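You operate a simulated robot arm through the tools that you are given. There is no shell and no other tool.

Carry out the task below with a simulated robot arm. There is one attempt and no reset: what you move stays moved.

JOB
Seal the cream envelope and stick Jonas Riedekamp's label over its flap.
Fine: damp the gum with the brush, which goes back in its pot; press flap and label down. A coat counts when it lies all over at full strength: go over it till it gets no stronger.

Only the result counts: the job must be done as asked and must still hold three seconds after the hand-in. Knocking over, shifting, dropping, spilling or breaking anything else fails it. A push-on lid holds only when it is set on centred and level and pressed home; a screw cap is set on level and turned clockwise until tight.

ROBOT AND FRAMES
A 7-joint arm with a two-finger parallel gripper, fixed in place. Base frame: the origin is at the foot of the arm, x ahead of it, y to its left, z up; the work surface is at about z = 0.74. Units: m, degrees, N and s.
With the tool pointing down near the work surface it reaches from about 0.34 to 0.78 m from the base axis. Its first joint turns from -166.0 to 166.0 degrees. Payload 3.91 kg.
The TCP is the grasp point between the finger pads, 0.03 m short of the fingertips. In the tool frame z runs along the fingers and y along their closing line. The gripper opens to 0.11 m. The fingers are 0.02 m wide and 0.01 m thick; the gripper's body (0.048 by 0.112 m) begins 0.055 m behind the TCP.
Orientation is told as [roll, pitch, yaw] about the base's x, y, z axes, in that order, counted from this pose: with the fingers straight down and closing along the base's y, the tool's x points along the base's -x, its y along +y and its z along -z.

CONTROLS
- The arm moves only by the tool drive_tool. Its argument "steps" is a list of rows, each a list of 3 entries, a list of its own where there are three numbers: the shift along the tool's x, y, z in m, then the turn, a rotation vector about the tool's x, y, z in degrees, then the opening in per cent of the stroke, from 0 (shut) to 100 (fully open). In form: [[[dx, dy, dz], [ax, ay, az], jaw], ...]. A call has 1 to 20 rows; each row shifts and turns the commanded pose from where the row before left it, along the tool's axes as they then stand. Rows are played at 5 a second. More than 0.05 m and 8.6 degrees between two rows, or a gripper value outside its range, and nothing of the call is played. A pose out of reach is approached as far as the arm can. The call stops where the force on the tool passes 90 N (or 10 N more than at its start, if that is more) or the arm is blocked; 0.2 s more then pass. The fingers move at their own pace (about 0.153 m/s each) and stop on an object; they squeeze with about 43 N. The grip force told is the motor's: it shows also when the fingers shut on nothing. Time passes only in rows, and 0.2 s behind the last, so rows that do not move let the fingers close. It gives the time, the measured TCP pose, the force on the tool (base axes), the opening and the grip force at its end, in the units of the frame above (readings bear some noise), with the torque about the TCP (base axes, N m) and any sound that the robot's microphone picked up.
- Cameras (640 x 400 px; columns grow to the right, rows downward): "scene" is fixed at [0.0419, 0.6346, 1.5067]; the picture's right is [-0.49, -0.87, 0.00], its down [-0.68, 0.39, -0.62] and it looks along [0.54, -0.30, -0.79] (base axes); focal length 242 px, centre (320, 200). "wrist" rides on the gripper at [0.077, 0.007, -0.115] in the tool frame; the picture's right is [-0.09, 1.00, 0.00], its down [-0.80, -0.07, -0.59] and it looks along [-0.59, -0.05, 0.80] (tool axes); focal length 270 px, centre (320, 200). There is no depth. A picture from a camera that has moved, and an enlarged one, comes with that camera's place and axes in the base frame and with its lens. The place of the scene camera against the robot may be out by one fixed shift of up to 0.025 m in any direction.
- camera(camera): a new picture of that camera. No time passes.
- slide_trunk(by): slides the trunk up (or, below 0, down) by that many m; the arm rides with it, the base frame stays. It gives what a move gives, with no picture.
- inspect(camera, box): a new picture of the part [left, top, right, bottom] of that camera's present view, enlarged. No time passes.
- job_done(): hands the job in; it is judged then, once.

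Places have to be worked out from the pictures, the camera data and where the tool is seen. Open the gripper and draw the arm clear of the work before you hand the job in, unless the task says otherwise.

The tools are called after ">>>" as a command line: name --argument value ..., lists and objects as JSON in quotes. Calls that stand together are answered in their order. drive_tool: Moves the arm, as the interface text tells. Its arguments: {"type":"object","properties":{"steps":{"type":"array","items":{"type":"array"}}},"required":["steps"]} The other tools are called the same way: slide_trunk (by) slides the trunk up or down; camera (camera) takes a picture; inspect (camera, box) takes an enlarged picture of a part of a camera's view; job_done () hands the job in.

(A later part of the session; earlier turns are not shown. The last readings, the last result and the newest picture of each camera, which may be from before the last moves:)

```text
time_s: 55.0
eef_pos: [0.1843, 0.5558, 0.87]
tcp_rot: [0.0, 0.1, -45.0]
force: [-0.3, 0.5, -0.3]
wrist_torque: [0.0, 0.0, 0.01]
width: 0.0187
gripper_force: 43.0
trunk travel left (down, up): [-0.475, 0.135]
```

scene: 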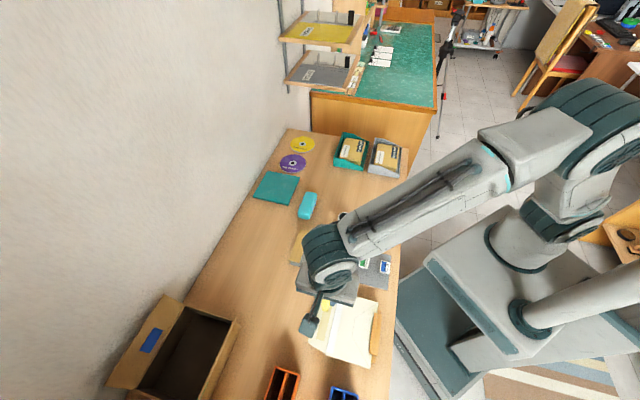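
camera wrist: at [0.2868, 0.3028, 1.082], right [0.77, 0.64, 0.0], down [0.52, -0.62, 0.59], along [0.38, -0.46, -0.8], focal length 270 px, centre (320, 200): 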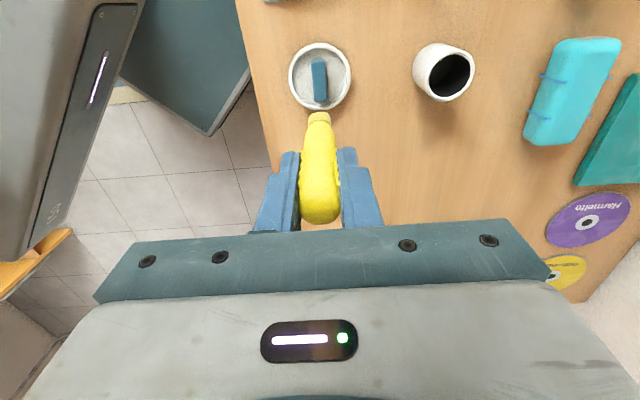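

No contact yet at 0.870, so the brush slid more than I judged. I'll keep going in single small steps.

>>> drive_tool --steps '[[[0, 0, 0.001], [0, 0, 0], 10], [[0, 0, 0], [0, 0, 0], 10]]'

>>> inspect --camera "wrist" --box '[270, 40, 370, 140]'

```text
time_s: 55.6
eef_pos: [0.1835, 0.5561, 0.8699]
tcp_rot: [-0.1, 0.0, -45.1]
force: [0.2, 0.8, 0.0]
wrist_torque: [0.03, -0.01, 0.02]
width: 0.0192
gripper_force: 42.8
trunk travel left (down, up): [-0.475, 0.135]
```

```text
4.00 times, centred on (320, 90) of wrist
camera zoom: at [0.1352, 0.6139, 0.9853], right [0.77, 0.64, 0.0], down [0.52, -0.62, 0.59], along [0.38, -0.46, -0.8], focal length 1081 px, centre (320, 640)
```

zoom: 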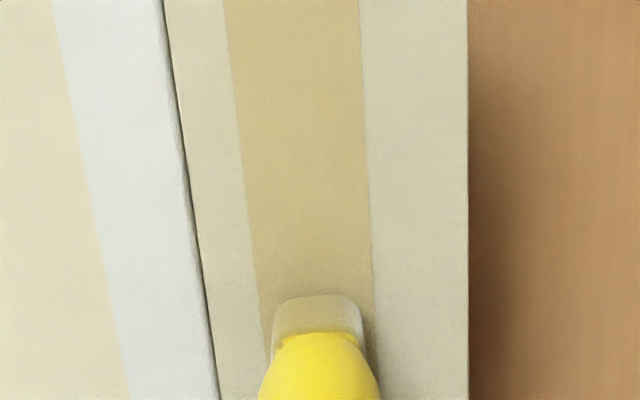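

>>> drive_tool --steps '[[[0, 0, 0.0015], [0, 0, 0], 10], [[0, 0, 0], [0, 0, 0], 10]]'

```text
time_s: 56.2
eef_pos: [0.1845, 0.5553, 0.8686]
tcp_rot: [0.0, 0.0, -45.0]
force: [0.4, 0.2, 3.1]
wrist_torque: [-0.01, -0.03, 0.01]
width: 0.0189
gripper_force: 43.3
trunk travel left (down, up): [-0.475, 0.135]
```

Contact at about 3 N. Now a slow stroke toward the near end and past it, to see whether it marks.

>>> drive_tool --steps '[[[0.006, 0, 0.0007], [0, 0, 0], 10], [[0.008, 0, 0], [0, 0, 0], 10], [[0.008, 0, 0], [0, 0, 0], 10], [[0.008, 0, 0], [0, 0, 0], 10], [[0.008, 0, 0], [0, 0, 0], 10], [[0.008, 0, 0], [0, 0, 0], 10], [[0.008, 0, 0], [0, 0, 0], 10], [[-0.008, 0, 0], [0, 0, 0], 10], [[-0.008, 0, 0], [0, 0, 0], 10], [[-0.008, 0, 0], [0, 0, 0], 10], [[-0.008, 0, 0], [0, 0, 0], 10], [[-0.008, 0, 0], [0, 0, 0], 10], [[-0.008, 0, 0], [0, 0, 0], 10], [[-0.008, 0, 0], [0, 0, 0], 10], [[0, 0, 0], [0, 0, 0], 10]]'

>>> inspect --camera "wrist" --box '[260, 0, 400, 130]'

```text
time_s: 59.4
eef_pos: [0.185, 0.5533, 0.8679]
tcp_rot: [0.0, 0.0, -45.0]
force: [-4.0, 2.7, 16.2]
wrist_torque: [0.25, 0.31, 0.01]
width: 0.0188
gripper_force: 42.7
trunk travel left (down, up): [-0.475, 0.135]
```

```text
3.08 times, centred on (330, 65) of wrist
camera zoom: at [0.1361, 0.6118, 0.9835], right [0.77, 0.64, 0.0], down [0.52, -0.62, 0.59], along [0.38, -0.45, -0.8], focal length 832 px, centre (289, 615)
```

zoom: 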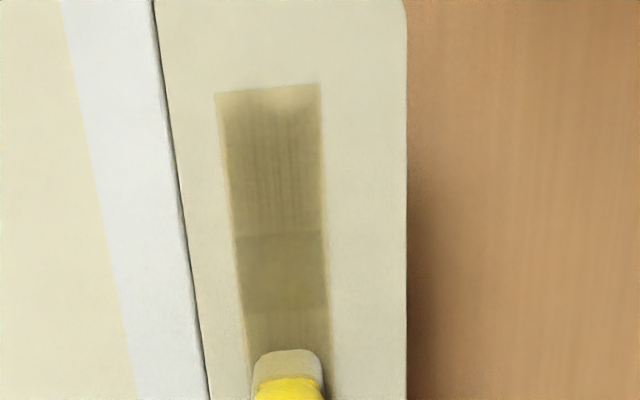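

The wet brush leaves a clear dark coat. I'll ease the pressure slightly and sweep to the far end, then come back along one side of the strip past the near end.

>>> drive_tool --steps '[[[-0.009, 0, -0.0006], [0, 0, 0], 10], [[-0.009, 0, 0], [0, 0, 0], 10], [[-0.009, 0, 0], [0, 0, 0], 10], [[-0.009, 0, 0], [0, 0, 0], 10], [[-0.009, 0, 0], [0, 0, 0], 10], [[-0.009, 0, 0], [0, 0, 0], 10], [[0, 0.004, 0], [0, 0, 0], 10], [[0.009, 0, 0], [0, 0, 0], 10], [[0.009, 0, 0], [0, 0, 0], 10], [[0.009, 0, 0], [0, 0, 0], 10], [[0.009, 0, 0], [0, 0, 0], 10], [[0.009, 0, 0], [0, 0, 0], 10], [[0.009, 0, 0], [0, 0, 0], 10], [[0.009, 0, 0], [0, 0, 0], 10], [[0.009, 0, 0], [0, 0, 0], 10], [[0.009, 0, 0], [0, 0, 0], 10], [[0.009, 0, 0], [0, 0, 0], 10], [[0.009, 0, 0], [0, 0, 0], 10], [[0.009, 0, 0], [0, 0, 0], 10], [[0.009, 0, 0], [0, 0, 0], 10]]'

>>> drive_tool --steps '[[[0, -0.008, 0], [0, 0, 0], 10], [[-0.009, 0, 0], [0, 0, 0], 10], [[-0.009, 0, 0], [0, 0, 0], 10], [[-0.009, 0, 0], [0, 0, 0], 10], [[-0.009, 0, 0], [0, 0, 0], 10], [[-0.009, 0, 0], [0, 0, 0], 10], [[-0.009, 0, 0], [0, 0, 0], 10], [[-0.009, 0, 0], [0, 0, 0], 10], [[-0.009, 0, 0], [0, 0, 0], 10], [[-0.009, 0, 0], [0, 0, 0], 10], [[-0.009, 0, 0], [0, 0, 0], 10], [[-0.009, 0, 0], [0, 0, 0], 10], [[-0.009, 0, 0], [0, 0, 0], 10], [[-0.009, 0, 0], [0, 0, 0], 10], [[0, 0, 0], [0, 0, 0], 10]]'

>>> inspect --camera "wrist" --box '[260, 0, 400, 130]'

>>> inspect --camera "scene" --box '[325, 285, 373, 350]'

```text
time_s: 63.6
eef_pos: [0.1443, 0.6013, 0.869]
tcp_rot: [0.0, 0.0, -45.0]
force: [1.0, -1.4, 4.9]
wrist_torque: [-0.06, -0.11, -0.01]
width: 0.0191
gripper_force: 43.0
trunk travel left (down, up): [-0.475, 0.135]
```

```text
time_s: 66.8
eef_pos: [0.2219, 0.512, 0.868]
tcp_rot: [0.1, -0.1, -45.0]
force: [-1.9, 0.6, 9.5]
wrist_torque: [0.11, 0.08, 0.05]
width: 0.0191
gripper_force: 43.0
trunk travel left (down, up): [-0.475, 0.135]
```

```text
3.08 times, centred on (330, 65) of wrist
camera zoom: at [0.172, 0.5709, 0.9836], right [0.77, 0.64, 0.0], down [0.52, -0.62, 0.59], along [0.38, -0.46, -0.8], focal length 832 px, centre (289, 615)
```

zoom: 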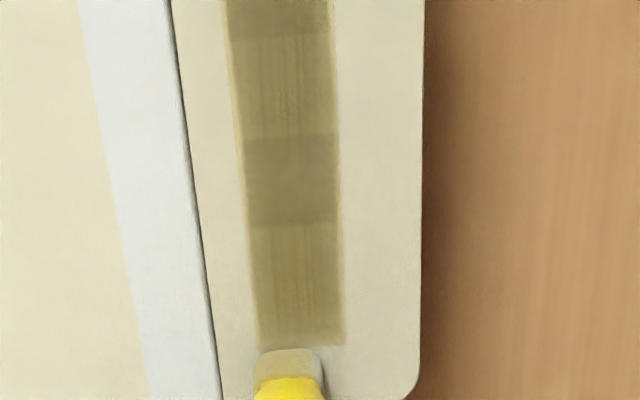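

```text
6.15 times, centred on (349, 318) of scene
camera zoom: at [0.0419, 0.6346, 1.5067], right [-0.49, -0.87, 0.0], down [-0.68, 0.39, -0.62], along [0.54, -0.3, -0.79], focal length 1490 px, centre (142, -523)
```

zoom: 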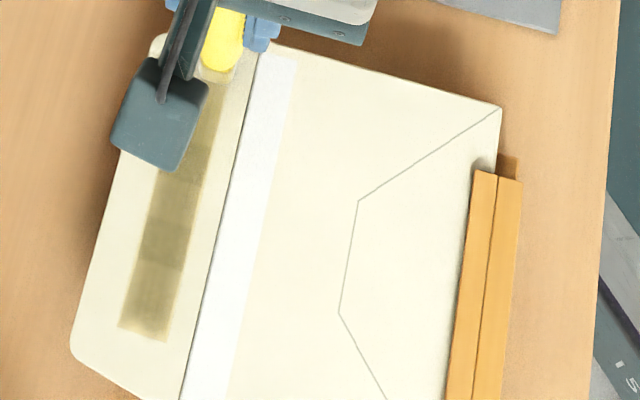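

The coat builds up in sections and is still uneven. I'll make more full-length passes along the centre.

>>> drive_tool --steps '[[[0.003, 0.004, 0], [0, 0, 0], 10], [[0.007, 0, 0], [0, 0, 0], 10], [[0.007, 0, 0], [0, 0, 0], 10], [[0.007, 0, 0], [0, 0, 0], 10], [[0.007, 0, 0], [0, 0, 0], 10], [[0.007, 0, 0], [0, 0, 0], 10], [[0.007, 0, 0], [0, 0, 0], 10], [[0.007, 0, 0], [0, 0, 0], 10], [[0.007, 0, 0], [0, 0, 0], 10], [[0.007, 0, 0], [0, 0, 0], 10], [[0.007, 0, 0], [0, 0, 0], 10], [[0.007, 0, 0], [0, 0, 0], 10], [[0.007, 0, 0], [0, 0, 0], 10], [[0.007, 0, 0], [0, 0, 0], 10], [[0.007, 0, 0], [0, 0, 0], 10], [[0.007, 0, 0], [0, 0, 0], 10], [[0.007, 0, 0], [0, 0, 0], 10], [[0, 0, 0], [0, 0, 0], 10]]'

>>> drive_tool --steps '[[[-0.007, 0, 0], [0, 0, 0], 10], [[-0.007, 0, 0], [0, 0, 0], 10], [[-0.007, 0, 0], [0, 0, 0], 10], [[-0.007, 0, 0], [0, 0, 0], 10], [[-0.007, 0, 0], [0, 0, 0], 10], [[-0.007, 0, 0], [0, 0, 0], 10], [[-0.007, 0, 0], [0, 0, 0], 10], [[-0.007, 0, 0], [0, 0, 0], 10], [[-0.007, 0, 0], [0, 0, 0], 10], [[-0.007, 0, 0], [0, 0, 0], 10], [[-0.007, 0, 0], [0, 0, 0], 10], [[-0.007, 0, 0], [0, 0, 0], 10], [[-0.007, 0, 0], [0, 0, 0], 10], [[-0.007, 0, 0], [0, 0, 0], 10], [[-0.007, 0, 0], [0, 0, 0], 10], [[-0.007, 0, 0], [0, 0, 0], 10], [[0, 0, 0], [0, 0, 0], 10]]'

>>> inspect --camera "wrist" --box '[260, 0, 400, 130]'

>>> inspect --camera "scene" --box '[325, 285, 373, 350]'

```text
time_s: 70.6
eef_pos: [0.142, 0.5956, 0.8689]
tcp_rot: [0.0, 0.0, -45.0]
force: [1.6, 0.4, 3.3]
wrist_torque: [0.0, -0.08, 0.0]
width: 0.0188
gripper_force: 43.1
trunk travel left (down, up): [-0.475, 0.135]
```

```text
time_s: 74.2
eef_pos: [0.2217, 0.5185, 0.8674]
tcp_rot: [0.1, 0.0, -45.0]
force: [-1.1, 0.0, 3.4]
wrist_torque: [0.06, 0.03, -0.01]
width: 0.0189
gripper_force: 43.1
trunk travel left (down, up): [-0.475, 0.135]
```

```text
3.08 times, centred on (330, 65) of wrist
camera zoom: at [0.1727, 0.5765, 0.984], right [0.77, 0.64, 0.0], down [0.52, -0.62, 0.59], along [0.38, -0.46, -0.8], focal length 832 px, centre (289, 615)
```

zoom: 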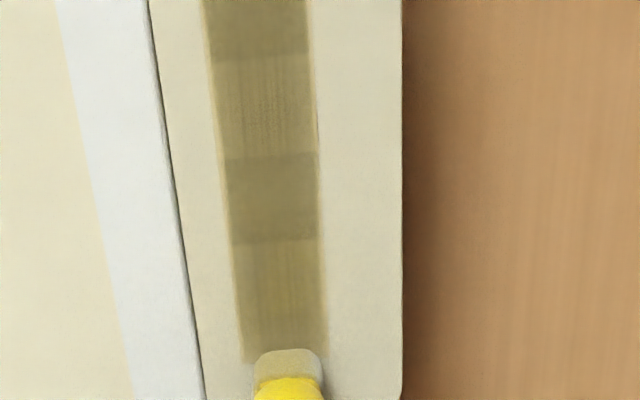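

```text
6.15 times, centred on (349, 318) of scene
camera zoom: at [0.0419, 0.6346, 1.5067], right [-0.49, -0.87, 0.0], down [-0.68, 0.39, -0.62], along [0.54, -0.3, -0.79], focal length 1490 px, centre (142, -523)
```

zoom: 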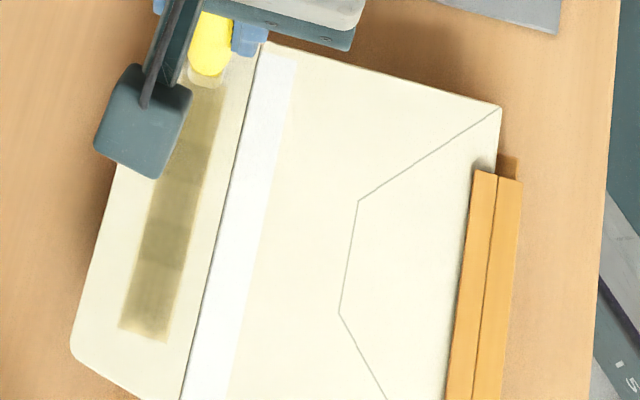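

The sections still differ: some are solid dark and some streaky. I'll check the bristles to see if the brush has run dry, and view the whole strip closely.

>>> inspect --camera "wrist" --box '[290, 60, 360, 130]'

>>> inspect --camera "wrist" --box '[290, 0, 360, 60]'

```text
5.71 times, centred on (325, 95) of wrist
camera zoom: at [0.1727, 0.5765, 0.984], right [0.77, 0.64, 0.0], down [0.52, -0.62, 0.59], along [0.38, -0.46, -0.8], focal length 1544 px, centre (291, 800)
```

zoom: 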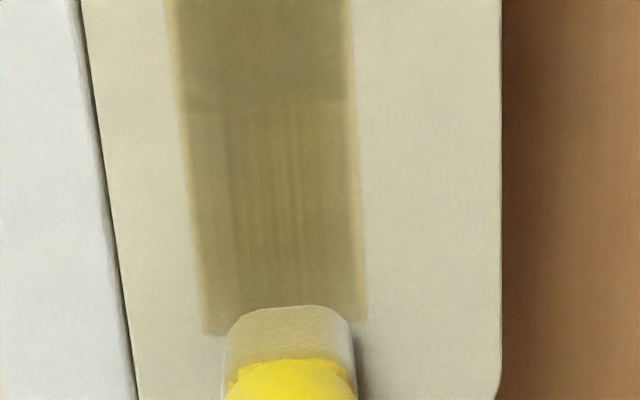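

```text
6.67 times, centred on (325, 30) of wrist
camera zoom: at [0.1727, 0.5765, 0.984], right [0.77, 0.64, 0.0], down [0.52, -0.62, 0.59], along [0.38, -0.46, -0.8], focal length 1802 px, centre (287, 1333)
```

zoom: 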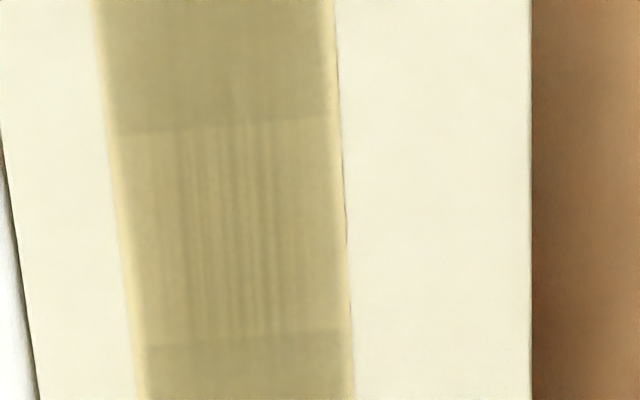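

The streaky sections need more work. I'll rub the far section several times at a slightly firmer pressure and see if it deepens.

>>> drive_tool --steps '[[[0.006, 0.003, 0.0004], [0, 0, 0], 10], [[0.008, 0, 0], [0, 0, 0], 10], [[0.008, 0, 0], [0, 0, 0], 10], [[0.008, 0, 0], [0, 0, 0], 10], [[0, -0.006, 0], [0, 0, 0], 10], [[-0.008, 0, 0], [0, 0, 0], 10], [[-0.008, 0, 0], [0, 0, 0], 10], [[-0.008, 0, 0], [0, 0, 0], 10], [[-0.006, 0.003, 0], [0, 0, 0], 10], [[0.006, 0, 0], [0, 0, 0], 10], [[0.008, 0, 0], [0, 0, 0], 10], [[0.008, 0, 0], [0, 0, 0], 10], [[0.008, 0, 0], [0, 0, 0], 10], [[-0.008, 0, 0], [0, 0, 0], 10], [[-0.008, 0, 0], [0, 0, 0], 10], [[-0.008, 0, 0], [0, 0, 0], 10], [[-0.006, 0, 0], [0, 0, 0], 10], [[0, 0, 0], [0, 0, 0], 10]]'

>>> inspect --camera "wrist" --box '[290, 60, 360, 130]'

>>> inspect --camera "wrist" --box '[260, 0, 400, 130]'

```text
time_s: 78.0
eef_pos: [0.2213, 0.5185, 0.8676]
tcp_rot: [0.0, 0.0, -45.0]
force: [-2.1, 2.6, 9.9]
wrist_torque: [0.24, 0.17, 0.04]
width: 0.019
gripper_force: 42.2
trunk travel left (down, up): [-0.475, 0.135]
```

```text
5.71 times, centred on (325, 95) of wrist
camera zoom: at [0.1724, 0.576, 0.9836], right [0.77, 0.64, 0.0], down [0.52, -0.62, 0.59], along [0.38, -0.46, -0.8], focal length 1544 px, centre (291, 800)
```

zoom: 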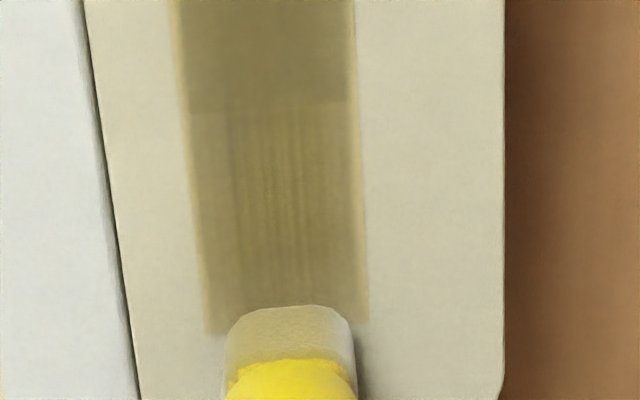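

```text
3.08 times, centred on (330, 65) of wrist
camera zoom: at [0.1724, 0.576, 0.9836], right [0.77, 0.64, 0.0], down [0.52, -0.62, 0.59], along [0.38, -0.46, -0.8], focal length 832 px, centre (289, 615)
```

zoom: 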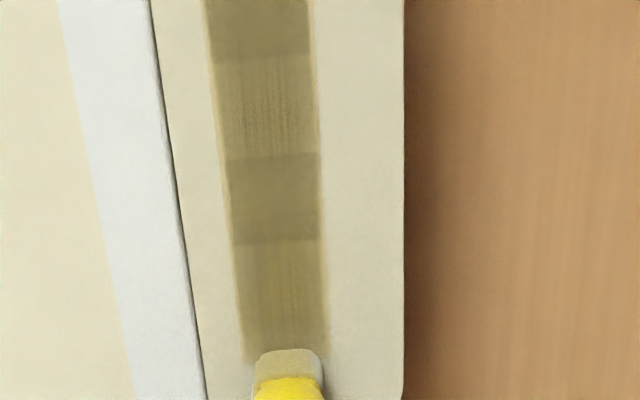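

The rubbed section didn't deepen further. The dark bands look like overlaps between adjoining patches, so this may already be saturated. I'll do another round along both edges over the full length and compare at the same pose.

>>> drive_tool --steps '[[[0, 0.005, 0], [0, 0, 0], 10], [[0.009, 0, 0], [0, 0, 0], 10], [[0.009, 0, 0], [0, 0, 0], 10], [[0.009, 0, 0], [0, 0, 0], 10], [[0.009, 0, 0], [0, 0, 0], 10], [[0.009, 0, 0], [0, 0, 0], 10], [[0.009, 0, 0], [0, 0, 0], 10], [[0.009, 0, 0], [0, 0, 0], 10], [[0.009, 0, 0], [0, 0, 0], 10], [[0.009, 0, 0], [0, 0, 0], 10], [[0.009, 0, 0], [0, 0, 0], 10], [[0.009, 0, 0], [0, 0, 0], 10], [[0.009, 0, 0], [0, 0, 0], 10], [[0.006, 0, 0], [0, 0, 0], 10], [[0, -0.005, 0], [0, 0, 0], 10], [[0, -0.005, 0], [0, 0, 0], 10]]'

>>> drive_tool --steps '[[[-0.006, 0, 0], [0, 0, 0], 10], [[-0.009, 0, 0], [0, 0, 0], 10], [[-0.009, 0, 0], [0, 0, 0], 10], [[-0.009, 0, 0], [0, 0, 0], 10], [[-0.009, 0, 0], [0, 0, 0], 10], [[-0.009, 0, 0], [0, 0, 0], 10], [[-0.009, 0, 0], [0, 0, 0], 10], [[-0.009, 0, 0], [0, 0, 0], 10], [[-0.009, 0, 0], [0, 0, 0], 10], [[-0.009, 0, 0], [0, 0, 0], 10], [[-0.009, 0, 0], [0, 0, 0], 10], [[-0.009, 0, 0], [0, 0, 0], 10], [[-0.009, 0, 0], [0, 0, 0], 10], [[0, 0.005, 0], [0, 0, 0], 10], [[0, 0, 0], [0, 0, 0], 10]]'

>>> inspect --camera "wrist" --box '[290, 60, 360, 130]'

>>> inspect --camera "wrist" --box '[260, 0, 400, 130]'

>>> inspect --camera "scene" --box '[325, 285, 373, 350]'

```text
time_s: 81.4
eef_pos: [0.1383, 0.5952, 0.8674]
tcp_rot: [0.1, 0.1, -44.9]
force: [0.7, 1.9, 8.4]
wrist_torque: [0.23, -0.13, 0.02]
width: 0.0191
gripper_force: 43.2
trunk travel left (down, up): [-0.475, 0.135]
```

```text
time_s: 84.6
eef_pos: [0.2212, 0.5171, 0.8685]
tcp_rot: [0.0, 0.0, -45.0]
force: [-1.9, -1.5, 5.9]
wrist_torque: [-0.16, 0.05, 0.02]
width: 0.0191
gripper_force: 42.8
trunk travel left (down, up): [-0.475, 0.135]
```

```text
5.71 times, centred on (325, 95) of wrist
camera zoom: at [0.1731, 0.5758, 0.9838], right [0.77, 0.64, 0.0], down [0.52, -0.62, 0.59], along [0.38, -0.46, -0.8], focal length 1544 px, centre (291, 800)
```

zoom: 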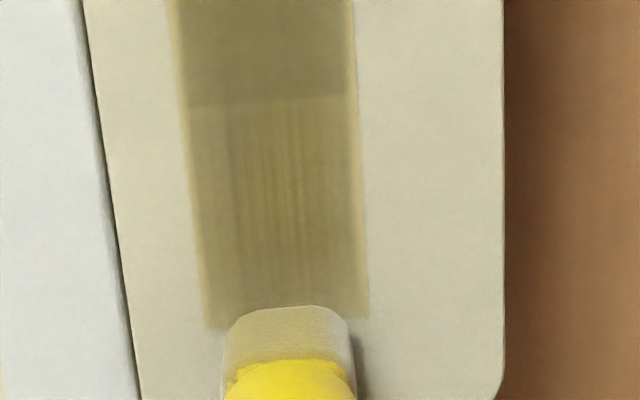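

```text
3.08 times, centred on (330, 65) of wrist
camera zoom: at [0.1731, 0.5758, 0.9838], right [0.77, 0.64, 0.0], down [0.52, -0.62, 0.59], along [0.38, -0.46, -0.8], focal length 832 px, centre (289, 615)
```

zoom: 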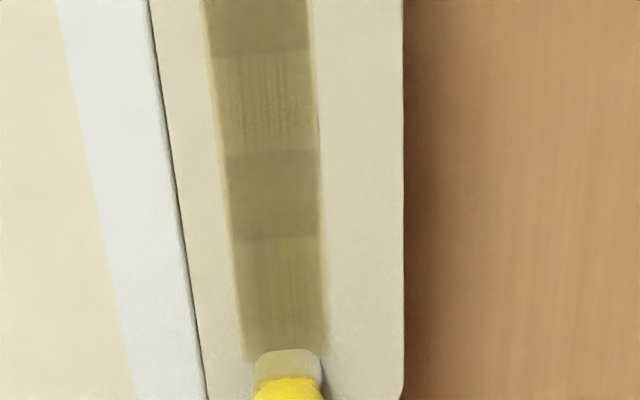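

```text
6.15 times, centred on (349, 318) of scene
camera zoom: at [0.0419, 0.6346, 1.5067], right [-0.49, -0.87, 0.0], down [-0.68, 0.39, -0.62], along [0.54, -0.3, -0.79], focal length 1490 px, centre (142, -523)
```

zoom: 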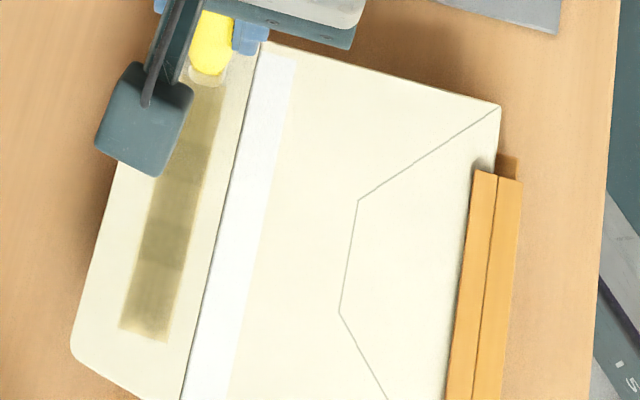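

Nothing deepens any more. I'll lift clear, check the whole strip unobstructed, and compare the bristles with how they looked freshly wetted.

>>> drive_tool --steps '[[[0, 0, -0.03], [0, 0, 0], 10], [[0.02, 0, -0.035], [0, 0, 0], 10], [[0.035, 0.025, -0.02], [0, 0, 0], 10], [[0, 0.034, -0.013], [0, 0, 0], 10], [[0, 0, 0], [0, 0, 0], 10]]'

>>> inspect --camera "wrist" --box '[160, 0, 360, 200]'

>>> inspect --camera "wrist" --box '[225, 25, 305, 145]'

>>> inspect --camera "wrist" --box '[300, 100, 340, 140]'

>>> inspect --camera "scene" --box '[325, 292, 373, 347]'

```text
time_s: 85.8
eef_pos: [0.225, 0.5996, 0.9652]
tcp_rot: [0.0, 0.0, -45.0]
force: [-0.3, -0.2, -0.6]
wrist_torque: [0.0, 0.01, -0.01]
width: 0.0188
gripper_force: 43.2
trunk travel left (down, up): [-0.475, 0.135]
```

```text
2.00 times, centred on (260, 100) of wrist
camera zoom: at [0.1757, 0.6575, 1.0805], right [0.77, 0.64, 0.0], down [0.52, -0.62, 0.59], along [0.38, -0.46, -0.8], focal length 541 px, centre (440, 400)
```

zoom: 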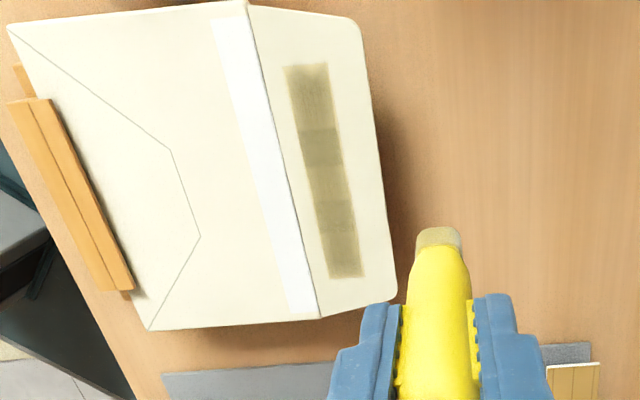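

```text
3.33 times, centred on (265, 85) of wrist
camera zoom: at [0.1757, 0.6575, 1.0805], right [0.77, 0.64, 0.0], down [0.52, -0.62, 0.59], along [0.38, -0.46, -0.8], focal length 901 px, centre (503, 583)
```

zoom: 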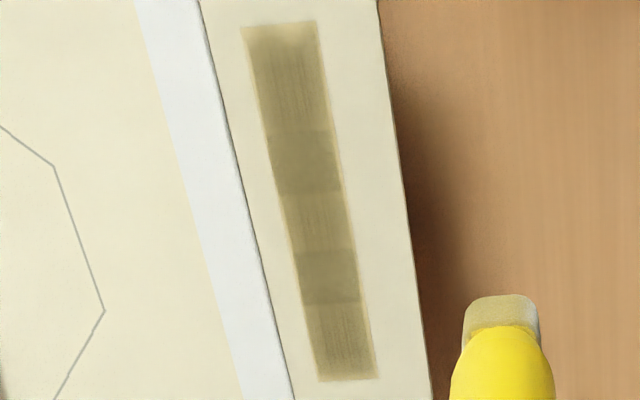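

```text
10.00 times, centred on (320, 120) of wrist
camera zoom: at [0.1757, 0.6575, 1.0805], right [0.77, 0.64, 0.0], down [0.52, -0.62, 0.59], along [0.38, -0.46, -0.8], focal length 2703 px, centre (320, 1000)
```

zoom: 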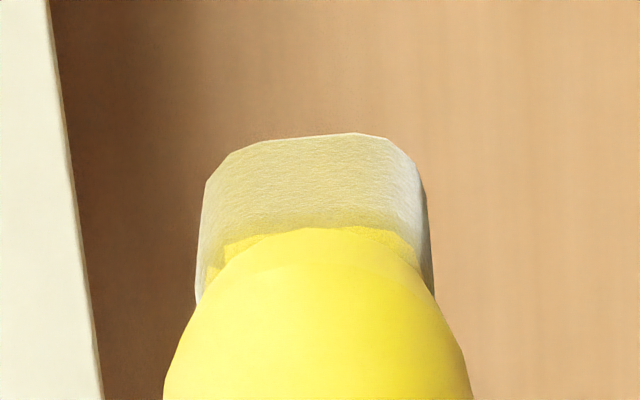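

```text
7.27 times, centred on (349, 320) of scene
camera zoom: at [0.0419, 0.6346, 1.5067], right [-0.49, -0.87, 0.0], down [-0.68, 0.39, -0.62], along [0.54, -0.3, -0.79], focal length 1761 px, centre (109, -669)
```

zoom: 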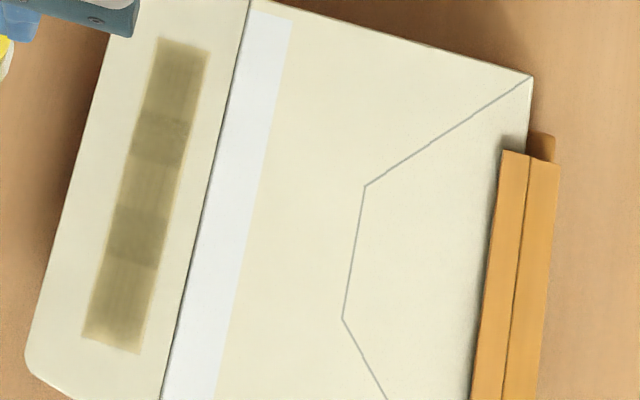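

The strip is evenly coated in three overlapping patches of equal shade and the bristles are still wet, so the coat is at full strength. Now I'll return the brush to above its pot.

>>> drive_tool --steps '[[[-0.0406, -0.0054, 0], [0, 0, 0], 10], [[-0.0406, -0.0054, 0], [0, 0, 0], 10], [[-0.0406, -0.0054, 0], [0, 0, 0], 10], [[-0.0406, -0.0054, 0], [0, 0, 0], 10], [[-0.0406, -0.0054, 0], [0, 0, 0], 10], [[-0.0407, -0.0054, 0], [0, 0, 0], 10], [[-0.0407, -0.0054, 0], [0, 0, 0], 10], [[-0.0407, -0.0054, 0], [0, 0, 0], 10], [[0, 0, 0], [0, 0, 0], 10]]'

>>> inspect --camera "wrist" --box '[240, 20, 400, 220]'

>>> inspect --camera "scene" --box '[304, 156, 384, 236]'

```text
time_s: 87.8
eef_pos: [0.4231, 0.339, 0.9674]
tcp_rot: [0.0, 0.0, -45.0]
force: [-1.0, 0.1, -0.3]
wrist_torque: [-0.01, 0.01, -0.01]
width: 0.0191
gripper_force: 42.6
trunk travel left (down, up): [-0.475, 0.135]
```

```text
2.00 times, centred on (320, 120) of wrist
camera zoom: at [0.3748, 0.3968, 1.0819], right [0.77, 0.64, 0.0], down [0.52, -0.62, 0.59], along [0.38, -0.46, -0.8], focal length 541 px, centre (320, 360)
```

zoom: 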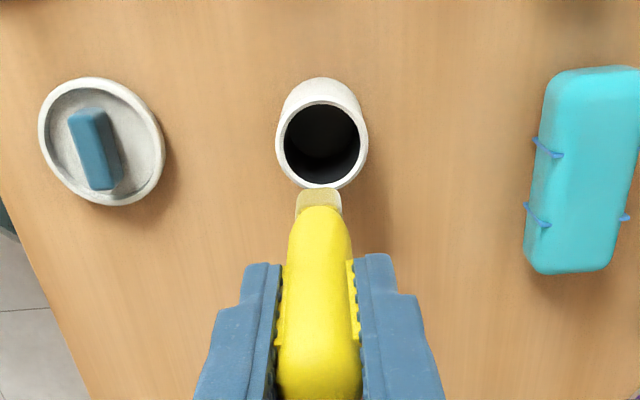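

```text
5.00 times, centred on (344, 196) of scene
camera zoom: at [0.0419, 0.6346, 1.5067], right [-0.49, -0.87, 0.0], down [-0.68, 0.39, -0.62], along [0.54, -0.3, -0.79], focal length 1211 px, centre (200, 220)
```

zoom: 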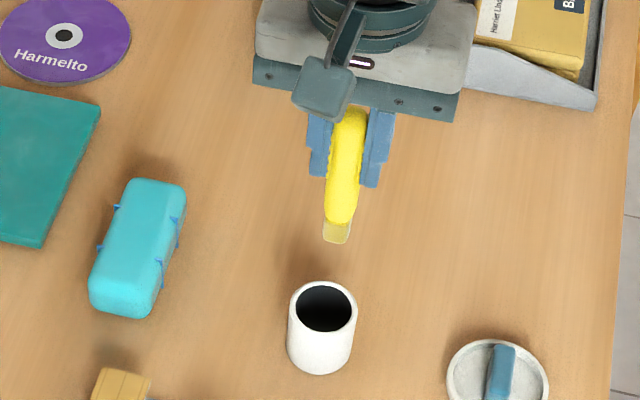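

The view matches the pick-up pose, so I'll lower the brush back into the pot, stopping just above the bottom.

>>> drive_tool --steps '[[[0, 0, 0.04], [0, 0, 0], 10], [[0, 0, 0.04], [0, 0, 0], 10], [[0, 0, 0.03], [0, 0, 0], 10], [[0, 0, 0.017], [0, 0, 0], 10], [[0, 0, 0.003], [0, 0, 0], 10], [[0, 0, 0], [0, 0, 0], 10]]'

>>> inspect --camera "wrist" --box '[240, 60, 400, 220]'

```text
time_s: 89.2
eef_pos: [0.4234, 0.3382, 0.8352]
tcp_rot: [0.0, 0.0, -45.0]
force: [0.3, -0.4, 0.2]
wrist_torque: [0.0, 0.02, 0.0]
width: 0.0189
gripper_force: 42.8
trunk travel left (down, up): [-0.475, 0.135]
```

```text
2.50 times, centred on (320, 140) of wrist
camera zoom: at [0.3752, 0.3971, 0.9513], right [0.77, 0.64, 0.0], down [0.52, -0.62, 0.59], along [0.38, -0.46, -0.8], focal length 676 px, centre (320, 350)
```

zoom: 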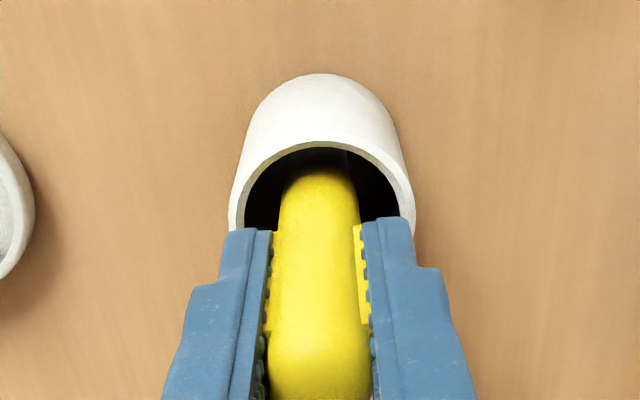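

It's centred in the pot with no contact yet. I'll take single millimetre steps to the bottom.

>>> drive_tool --steps '[[[0, 0, 0.001], [0, 0, 0], 10], [[0, 0, 0], [0, 0, 0], 10]]'

```text
time_s: 89.8
eef_pos: [0.4245, 0.3381, 0.8345]
tcp_rot: [0.1, -0.1, -45.0]
force: [-0.5, -0.7, -0.1]
wrist_torque: [-0.01, 0.0, 0.0]
width: 0.0189
gripper_force: 42.8
trunk travel left (down, up): [-0.475, 0.135]
```

>>> drive_tool --steps '[[[0, 0, 0.001], [0, 0, 0], 10], [[0, 0, 0], [0, 0, 0], 10]]'

```text
time_s: 90.4
eef_pos: [0.425, 0.3387, 0.8342]
tcp_rot: [0.0, 0.0, -44.9]
force: [0.9, -0.1, 0.2]
wrist_torque: [-0.02, -0.02, -0.01]
width: 0.019
gripper_force: 43.2
trunk travel left (down, up): [-0.475, 0.135]
```

>>> drive_tool --steps '[[[0, 0, 0.001], [0, 0, 0], 10], [[0, 0, 0], [0, 0, 0], 10]]'

```text
time_s: 91.0
eef_pos: [0.4236, 0.3398, 0.8344]
tcp_rot: [0.2, 0.0, -45.1]
force: [-0.7, -0.5, 10.4]
wrist_torque: [-0.08, -0.01, -0.01]
width: 0.0188
gripper_force: 43.4
trunk travel left (down, up): [-0.475, 0.135]
```

The bristles rest on the pot bottom. I'll ease off slightly and open the fingers partway.

>>> drive_tool --steps '[[[0, 0, -0.0008], [0, 0, 0], 10], [[0, 0, 0], [0, 0, 0], 25], [[0, 0, 0], [0, 0, 0], 40], [[0, 0, 0], [0, 0, 0], 50], [[0, 0, 0], [0, 0, 0], 50]]'

>>> inspect --camera "wrist" --box '[240, 60, 400, 220]'

>>> inspect --camera "scene" --box '[304, 176, 384, 246]'

```text
time_s: 92.2
eef_pos: [0.4237, 0.3385, 0.8328]
tcp_rot: [-0.1, -0.1, -45.0]
force: [0.3, 0.2, 0.7]
wrist_torque: [0.0, 0.01, -0.03]
width: 0.055
gripper_force: 0.1
trunk travel left (down, up): [-0.475, 0.135]
```

```text
2.50 times, centred on (320, 140) of wrist
camera zoom: at [0.3753, 0.3972, 0.9488], right [0.77, 0.64, 0.0], down [0.52, -0.62, 0.59], along [0.38, -0.46, -0.8], focal length 676 px, centre (320, 350)
```

zoom: 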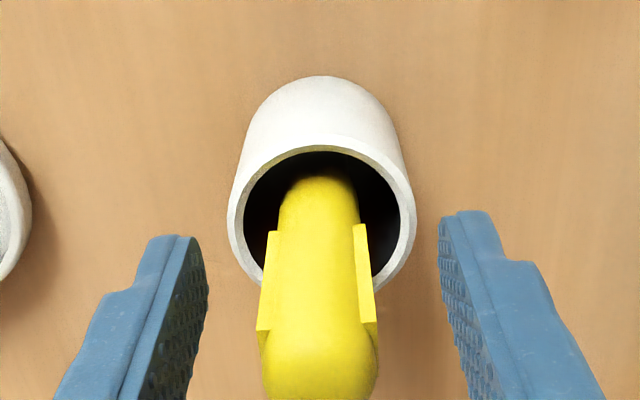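

```text
5.71 times, centred on (344, 211) of scene
camera zoom: at [0.0419, 0.6346, 1.5067], right [-0.49, -0.87, 0.0], down [-0.68, 0.39, -0.62], along [0.54, -0.3, -0.79], focal length 1384 px, centre (183, 137)
```

zoom: 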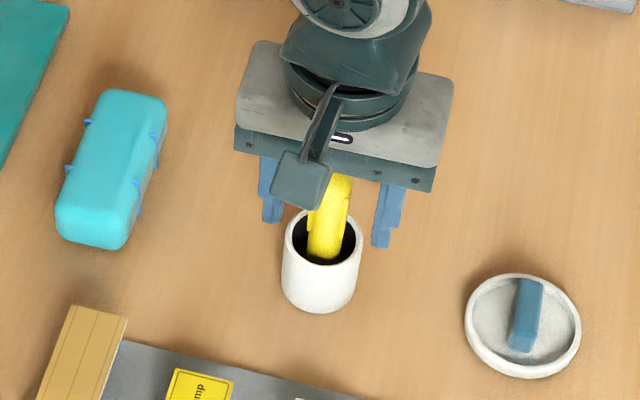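

The brush stands in its pot. I'll lift clear with the fingers open, then go to the near end of the envelope, behind the crease line, and tilt for a low view of the flap's profile and what's under it.

>>> drive_tool --steps '[[[0, 0, -0.01], [0, 0, 0], 50], [[0, 0, -0.03], [0, 0, 0], 50], [[0, 0, -0.04], [0, 0, 0], 50], [[0, 0, -0.04], [0, 0, 0], 50], [[0.04, 0, 0], [0, 0, 0], 50], [[0.04, 0, 0], [0, 0, 0], 50], [[0.04, 0, 0], [0, 0, 0], 50], [[0.04, 0, 0], [0, 0, 0], 50], [[0.04, 0, 0], [0, 0, 0], 50], [[0.04, 0, 0], [0, 0, 0], 50], [[0.04, 0, 0], [0, 0, 0], 50], [[0.04, 0, 0], [0, 0, 0], 50], [[0.04, 0, 0], [0, 0, 0], 50], [[0.04, 0, 0], [0, 0, 0], 50], [[0.04, 0, 0], [0, 0, 0], 50], [[0.04, 0, 0], [0, 0, 0], 50], [[0.03, -0.009, 0], [0, 0, 0], 50], [[0, 0, 0], [0, 0, 0], 50]]'

>>> inspect --camera "scene" --box '[304, 176, 414, 306]'

>>> camera --camera "wrist"

```text
time_s: 96.0
eef_pos: [0.056, 0.6924, 0.9541]
tcp_rot: [0.0, -0.1, -45.0]
force: [0.0, -0.4, 0.0]
wrist_torque: [-0.01, -0.02, -0.01]
width: 0.0549
gripper_force: 0.1
trunk travel left (down, up): [-0.475, 0.135]
```

```text
3.08 times, centred on (359, 241) of scene
camera zoom: at [0.0419, 0.6346, 1.5067], right [-0.49, -0.87, 0.0], down [-0.68, 0.39, -0.62], along [0.54, -0.3, -0.79], focal length 745 px, centre (200, 74)
```

zoom: 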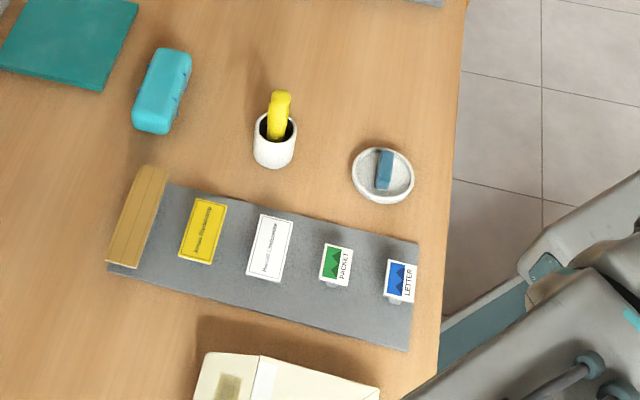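

```text
taken
camera wrist: at [0.0074, 0.7506, 1.0693], right [0.77, 0.64, 0.0], down [0.52, -0.62, 0.59], along [0.38, -0.46, -0.8], focal length 270 px, centre (320, 200)
```

wrist: 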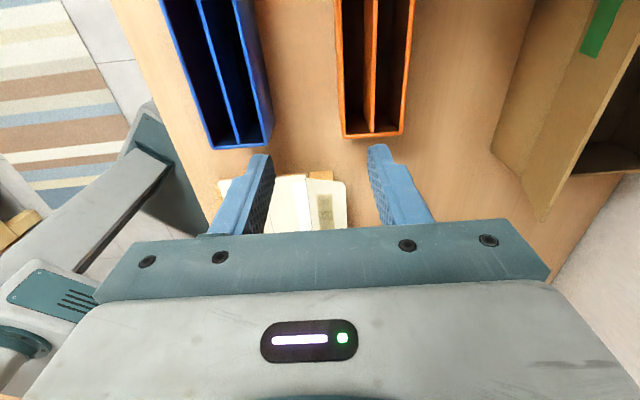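

The brush and everything else look in place. Now I'll tilt the tool so the wrist camera looks along the envelope at a lower angle.

>>> drive_tool --steps '[[[0, 0, 0], [0, -8.5, 0], 50], [[0, 0, 0], [0, -8.5, 0], 50], [[0, 0, 0], [0, -8.5, 0], 50], [[0, 0, 0], [0, -8.5, 0], 50], [[0, 0, 0], [0, 0, 0], 50]]'

>>> camera --camera "wrist"

>>> inspect --camera "wrist" --box '[220, 80, 400, 220]'

```text
time_s: 97.2
eef_pos: [0.0597, 0.6553, 0.9549]
tcp_rot: [0.0, -28.3, -45.0]
force: [0.2, 0.1, -0.6]
wrist_torque: [0.01, 0.0, -0.05]
width: 0.0549
gripper_force: 0.0
out of reach, approached as far as the arm can: row 2, 3, 4
trunk travel left (down, up): [-0.475, 0.135]
```

```text
taken
camera wrist: at [-0.0216, 0.745, 1.0198], right [0.76, 0.65, 0.04], down [0.25, -0.35, 0.9], along [0.6, -0.68, -0.43], focal length 270 px, centre (320, 200)
```

wrist: 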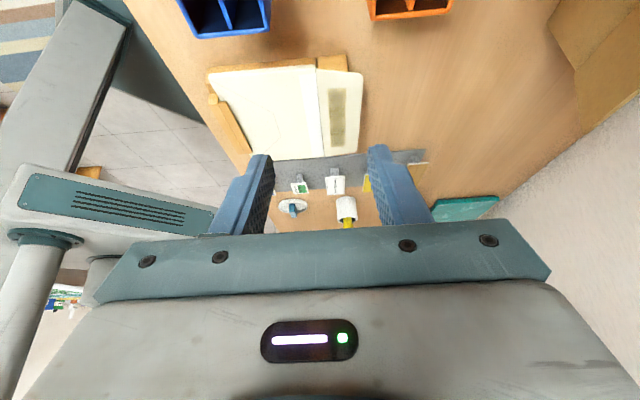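

```text
2.86 times, centred on (310, 150) of wrist
camera zoom: at [-0.0216, 0.745, 1.0198], right [0.76, 0.65, 0.04], down [0.25, -0.35, 0.9], along [0.6, -0.68, -0.43], focal length 772 px, centre (349, 343)
```

zoom: 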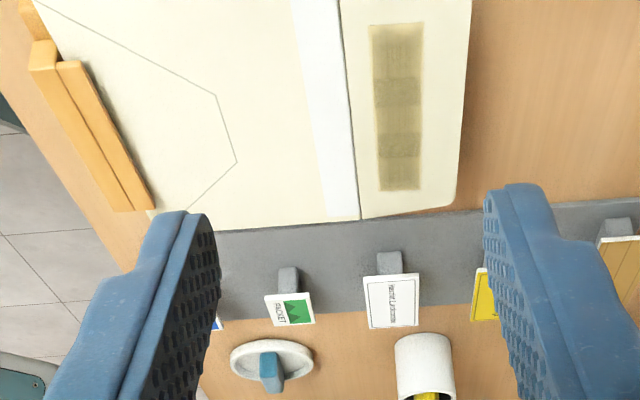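

This view shows wooden pieces around the envelope. I'm zooming on the near end and the flap edge.

>>> inspect --camera "wrist" --box '[195, 40, 375, 110]'

>>> inspect --camera "wrist" --box '[300, 45, 380, 110]'

>>> inspect --camera "wrist" --box '[300, 100, 380, 170]'

```text
3.56 times, centred on (285, 75) of wrist
camera zoom: at [-0.0216, 0.745, 1.0198], right [0.76, 0.65, 0.04], down [0.25, -0.35, 0.9], along [0.6, -0.68, -0.43], focal length 961 px, centre (444, 644)
```

zoom: 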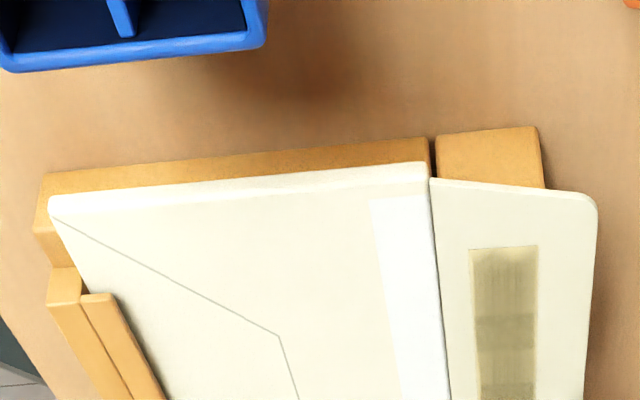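

```text
6.15 times, centred on (340, 78) of wrist
camera zoom: at [-0.0216, 0.745, 1.0198], right [0.76, 0.65, 0.04], down [0.25, -0.35, 0.9], along [0.6, -0.68, -0.43], focal length 1663 px, centre (197, 954)
```

zoom: 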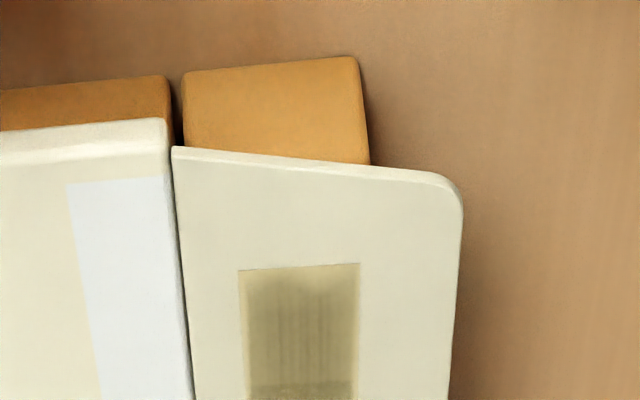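

```text
5.71 times, centred on (340, 135) of wrist
camera zoom: at [-0.0216, 0.745, 1.0198], right [0.76, 0.65, 0.04], down [0.25, -0.35, 0.9], along [0.6, -0.68, -0.43], focal length 1544 px, centre (206, 571)
```

zoom: 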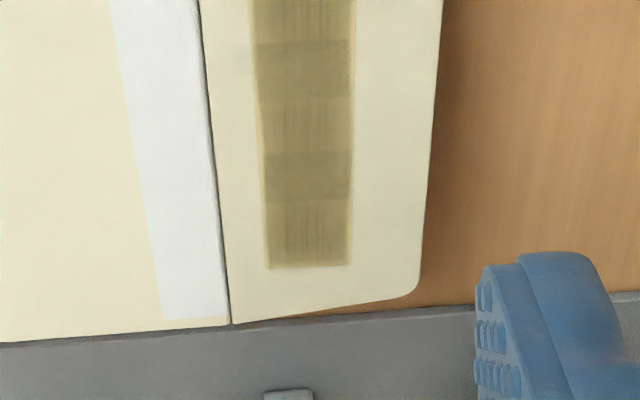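

Now it's clear: the envelope sits on a wooden fixture, and the flap overhangs its support block by about 15 mm at the outer edge (q≈0.551 along (0.707, 0.707)). I can scoop that edge from below with closed, tilted fingers. First I'll undo the tilt.

>>> drive_tool --steps '[[[0, 0, 0], [0, 8.5, 0], 20], [[0, 0, 0], [0, 8.5, 0], 0], [[0, 0, 0], [0, 8.5, 0], 0], [[0, 0, 0], [0, 8.5, 0], 0], [[0, 0, 0], [0, 0, 0], 0]]'

```text
time_s: 98.4
eef_pos: [0.0535, 0.7234, 0.9648]
tcp_rot: [-0.2, 2.3, -44.3]
force: [-0.5, -0.5, 0.9]
wrist_torque: [0.01, 0.01, 0.02]
width: 0.0
gripper_force: 37.4
out of reach, approached as far as the arm can: row 1, 2, 3, 4
trunk travel left (down, up): [-0.475, 0.135]
```

The pose shifted because the arm was at its reach limit. I'll move back inward toward the envelope's middle and re-read the pose.

>>> drive_tool --steps '[[[-0.04, 0, 0], [0, 0, 0], 0], [[-0.04, 0, 0], [0, 0, 0], 0], [[-0.04, 0, 0], [0, 0, 0], 0], [[0, 0, 0], [0, 0, 0], 0]]'

```text
time_s: 99.4
eef_pos: [0.1452, 0.7165, 0.9765]
tcp_rot: [-0.1, 2.3, -44.2]
force: [-0.5, -0.1, 0.4]
wrist_torque: [0.04, -0.02, 0.01]
width: 0.0
gripper_force: 37.5
out of reach, approached as far as the arm can: row 1, 2, 3
trunk travel left (down, up): [-0.475, 0.135]
```

>>> drive_tool --steps '[[[-0.03, -0.03, 0], [0, 0, 0], 0], [[-0.03, -0.03, 0], [0, 0, 0], 0], [[-0.03, -0.03, 0], [0, 0, 0], 0], [[0, 0, 0], [0, 0, 0], 0]]'

```text
time_s: 100.4
eef_pos: [0.1599, 0.7105, 0.995]
tcp_rot: [0.0, 2.3, -44.3]
force: [0.3, 0.5, 0.3]
wrist_torque: [0.02, 0.0, 0.01]
width: 0.0
gripper_force: 38.3
out of reach, approached as far as the arm can: row 1, 2, 3
trunk travel left (down, up): [-0.475, 0.135]
```

>>> drive_tool --steps '[[[0, -0.04, 0], [0, 0, 0], 0], [[0, -0.04, 0], [0, 0, 0], 0], [[0, -0.04, 0], [0, 0, 0], 0], [[0, 0, 0], [0, 0, 0], 0]]'

>>> camera --camera "scene"

```text
time_s: 101.4
eef_pos: [0.0841, 0.7112, 1.0179]
tcp_rot: [-0.1, 2.4, -44.3]
force: [-0.4, -0.1, 0.1]
wrist_torque: [0.0, -0.04, 0.02]
width: 0.0001
gripper_force: 37.4
out of reach, approached as far as the arm can: row 1, 2, 3
trunk travel left (down, up): [-0.475, 0.135]
```

```text
taken
```

scene: 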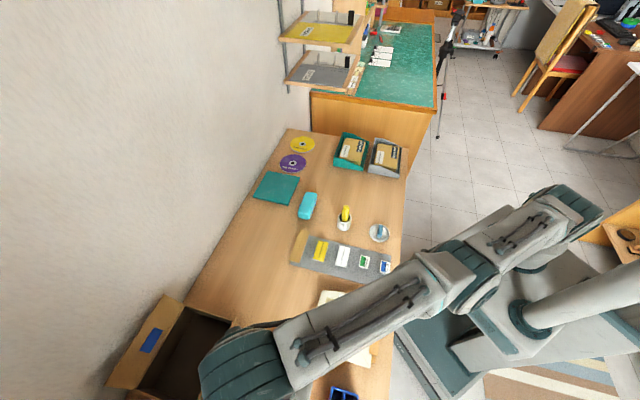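

The commanded pose has drifted beyond reach, so I'll drive it back inward (−y) and down in several rows until the readings follow again.

>>> drive_tool --steps '[[[-0.03, -0.03, 0.01], [0, 0, 0], 0], [[-0.03, -0.03, 0.01], [0, 0, 0], 0], [[-0.03, -0.03, 0.01], [0, 0, 0], 0], [[-0.03, -0.03, 0.01], [0, 0, 0], 0], [[0, 0, 0], [0, 0, 0], 0]]'

```text
time_s: 102.6
eef_pos: [0.0838, 0.7104, 1.0171]
tcp_rot: [-0.1, 2.4, -44.3]
force: [0.2, -0.5, 0.0]
wrist_torque: [0.02, 0.0, 0.03]
width: 0.0
gripper_force: 38.0
out of reach, approached as far as the arm can: row 1, 2, 3, 4
trunk travel left (down, up): [-0.475, 0.135]
```

The arm seems stuck fully stretched, at a straight-elbow singularity. I'll try a small pitch correction with an upward, sideways component to unlock it.

>>> drive_tool --steps '[[[-0.03, -0.03, 0], [0, -2.4, 0], 0], [[0, 0, 0], [0, 0, 0], 0], [[0, 0, 0], [0, 0, 0], 0]]'

>>> drive_tool --steps '[[[-0.02, 0.02, 0.03], [0, 0, 0], 0], [[-0.02, 0.02, 0.03], [0, 0, 0], 0], [[0, 0, 0], [0, 0, 0], 0]]'

```text
time_s: 103.4
eef_pos: [0.085, 0.7031, 1.0252]
tcp_rot: [-0.1, -0.1, -44.3]
force: [-0.3, -0.9, -0.8]
wrist_torque: [-0.03, 0.03, -0.02]
width: 0.0003
gripper_force: 37.9
out of reach, approached as far as the arm can: row 1
trunk travel left (down, up): [-0.475, 0.135]
```

```text
time_s: 104.2
eef_pos: [0.1419, 0.713, 0.9669]
tcp_rot: [-0.1, -0.1, -44.3]
force: [-0.3, -0.8, 1.0]
wrist_torque: [0.0, 0.01, -0.01]
width: 0.0
gripper_force: 37.8
out of reach, approached as far as the arm can: row 1, 2
trunk travel left (down, up): [-0.475, 0.135]
```

Tangential moves work but radial ones don't. I'll try combining an inward move with an outward tool tilt to bend the elbow.

>>> drive_tool --steps '[[[-0.02, -0.02, 0], [-6, 0, 0], 0], [[-0.02, -0.02, 0], [-6, 0, 0], 0], [[-0.02, -0.02, 0], [-6, 0, 0], 0], [[0, 0, 0], [0, 0, 0], 0], [[0, 0, 0], [0, 0, 0], 0]]'

>>> camera --camera "scene"

```text
time_s: 105.4
eef_pos: [0.1557, 0.7586, 0.9902]
tcp_rot: [17.9, -0.2, -44.3]
force: [0.2, 0.4, 0.4]
wrist_torque: [0.05, -0.01, 0.0]
width: 0.0002
gripper_force: 37.9
out of reach, approached as far as the arm can: row 1, 2, 3
trunk travel left (down, up): [-0.475, 0.135]
```

```text
taken
```

scene: 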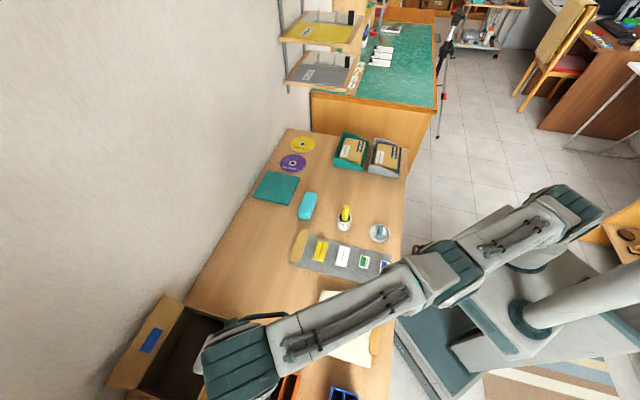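

The arm is fully straight. In-plane vertical motion should engage the elbow, so I'll undo the tilt while moving down and inward in small rows.

>>> drive_tool --steps '[[[-0.01, -0.01, 0.03], [6, 0, 0], 0], [[-0.01, -0.01, 0.03], [6, 0, 0], 0], [[-0.01, -0.01, 0.02], [6, 0, 0], 0], [[-0.02, -0.02, 0], [0, 0, 0], 0], [[-0.02, -0.02, 0], [0, 0, 0], 0], [[0, 0, 0], [0, 0, 0], 0]]'

```text
time_s: 106.8
eef_pos: [0.1673, 0.6632, 0.9033]
tcp_rot: [0.1, 0.0, -44.4]
force: [-0.2, 0.1, 1.2]
wrist_torque: [-0.01, 0.0, -0.02]
width: 0.0002
gripper_force: 37.6
out of reach, approached as far as the arm can: row 2, 3
trunk travel left (down, up): [-0.475, 0.135]
```

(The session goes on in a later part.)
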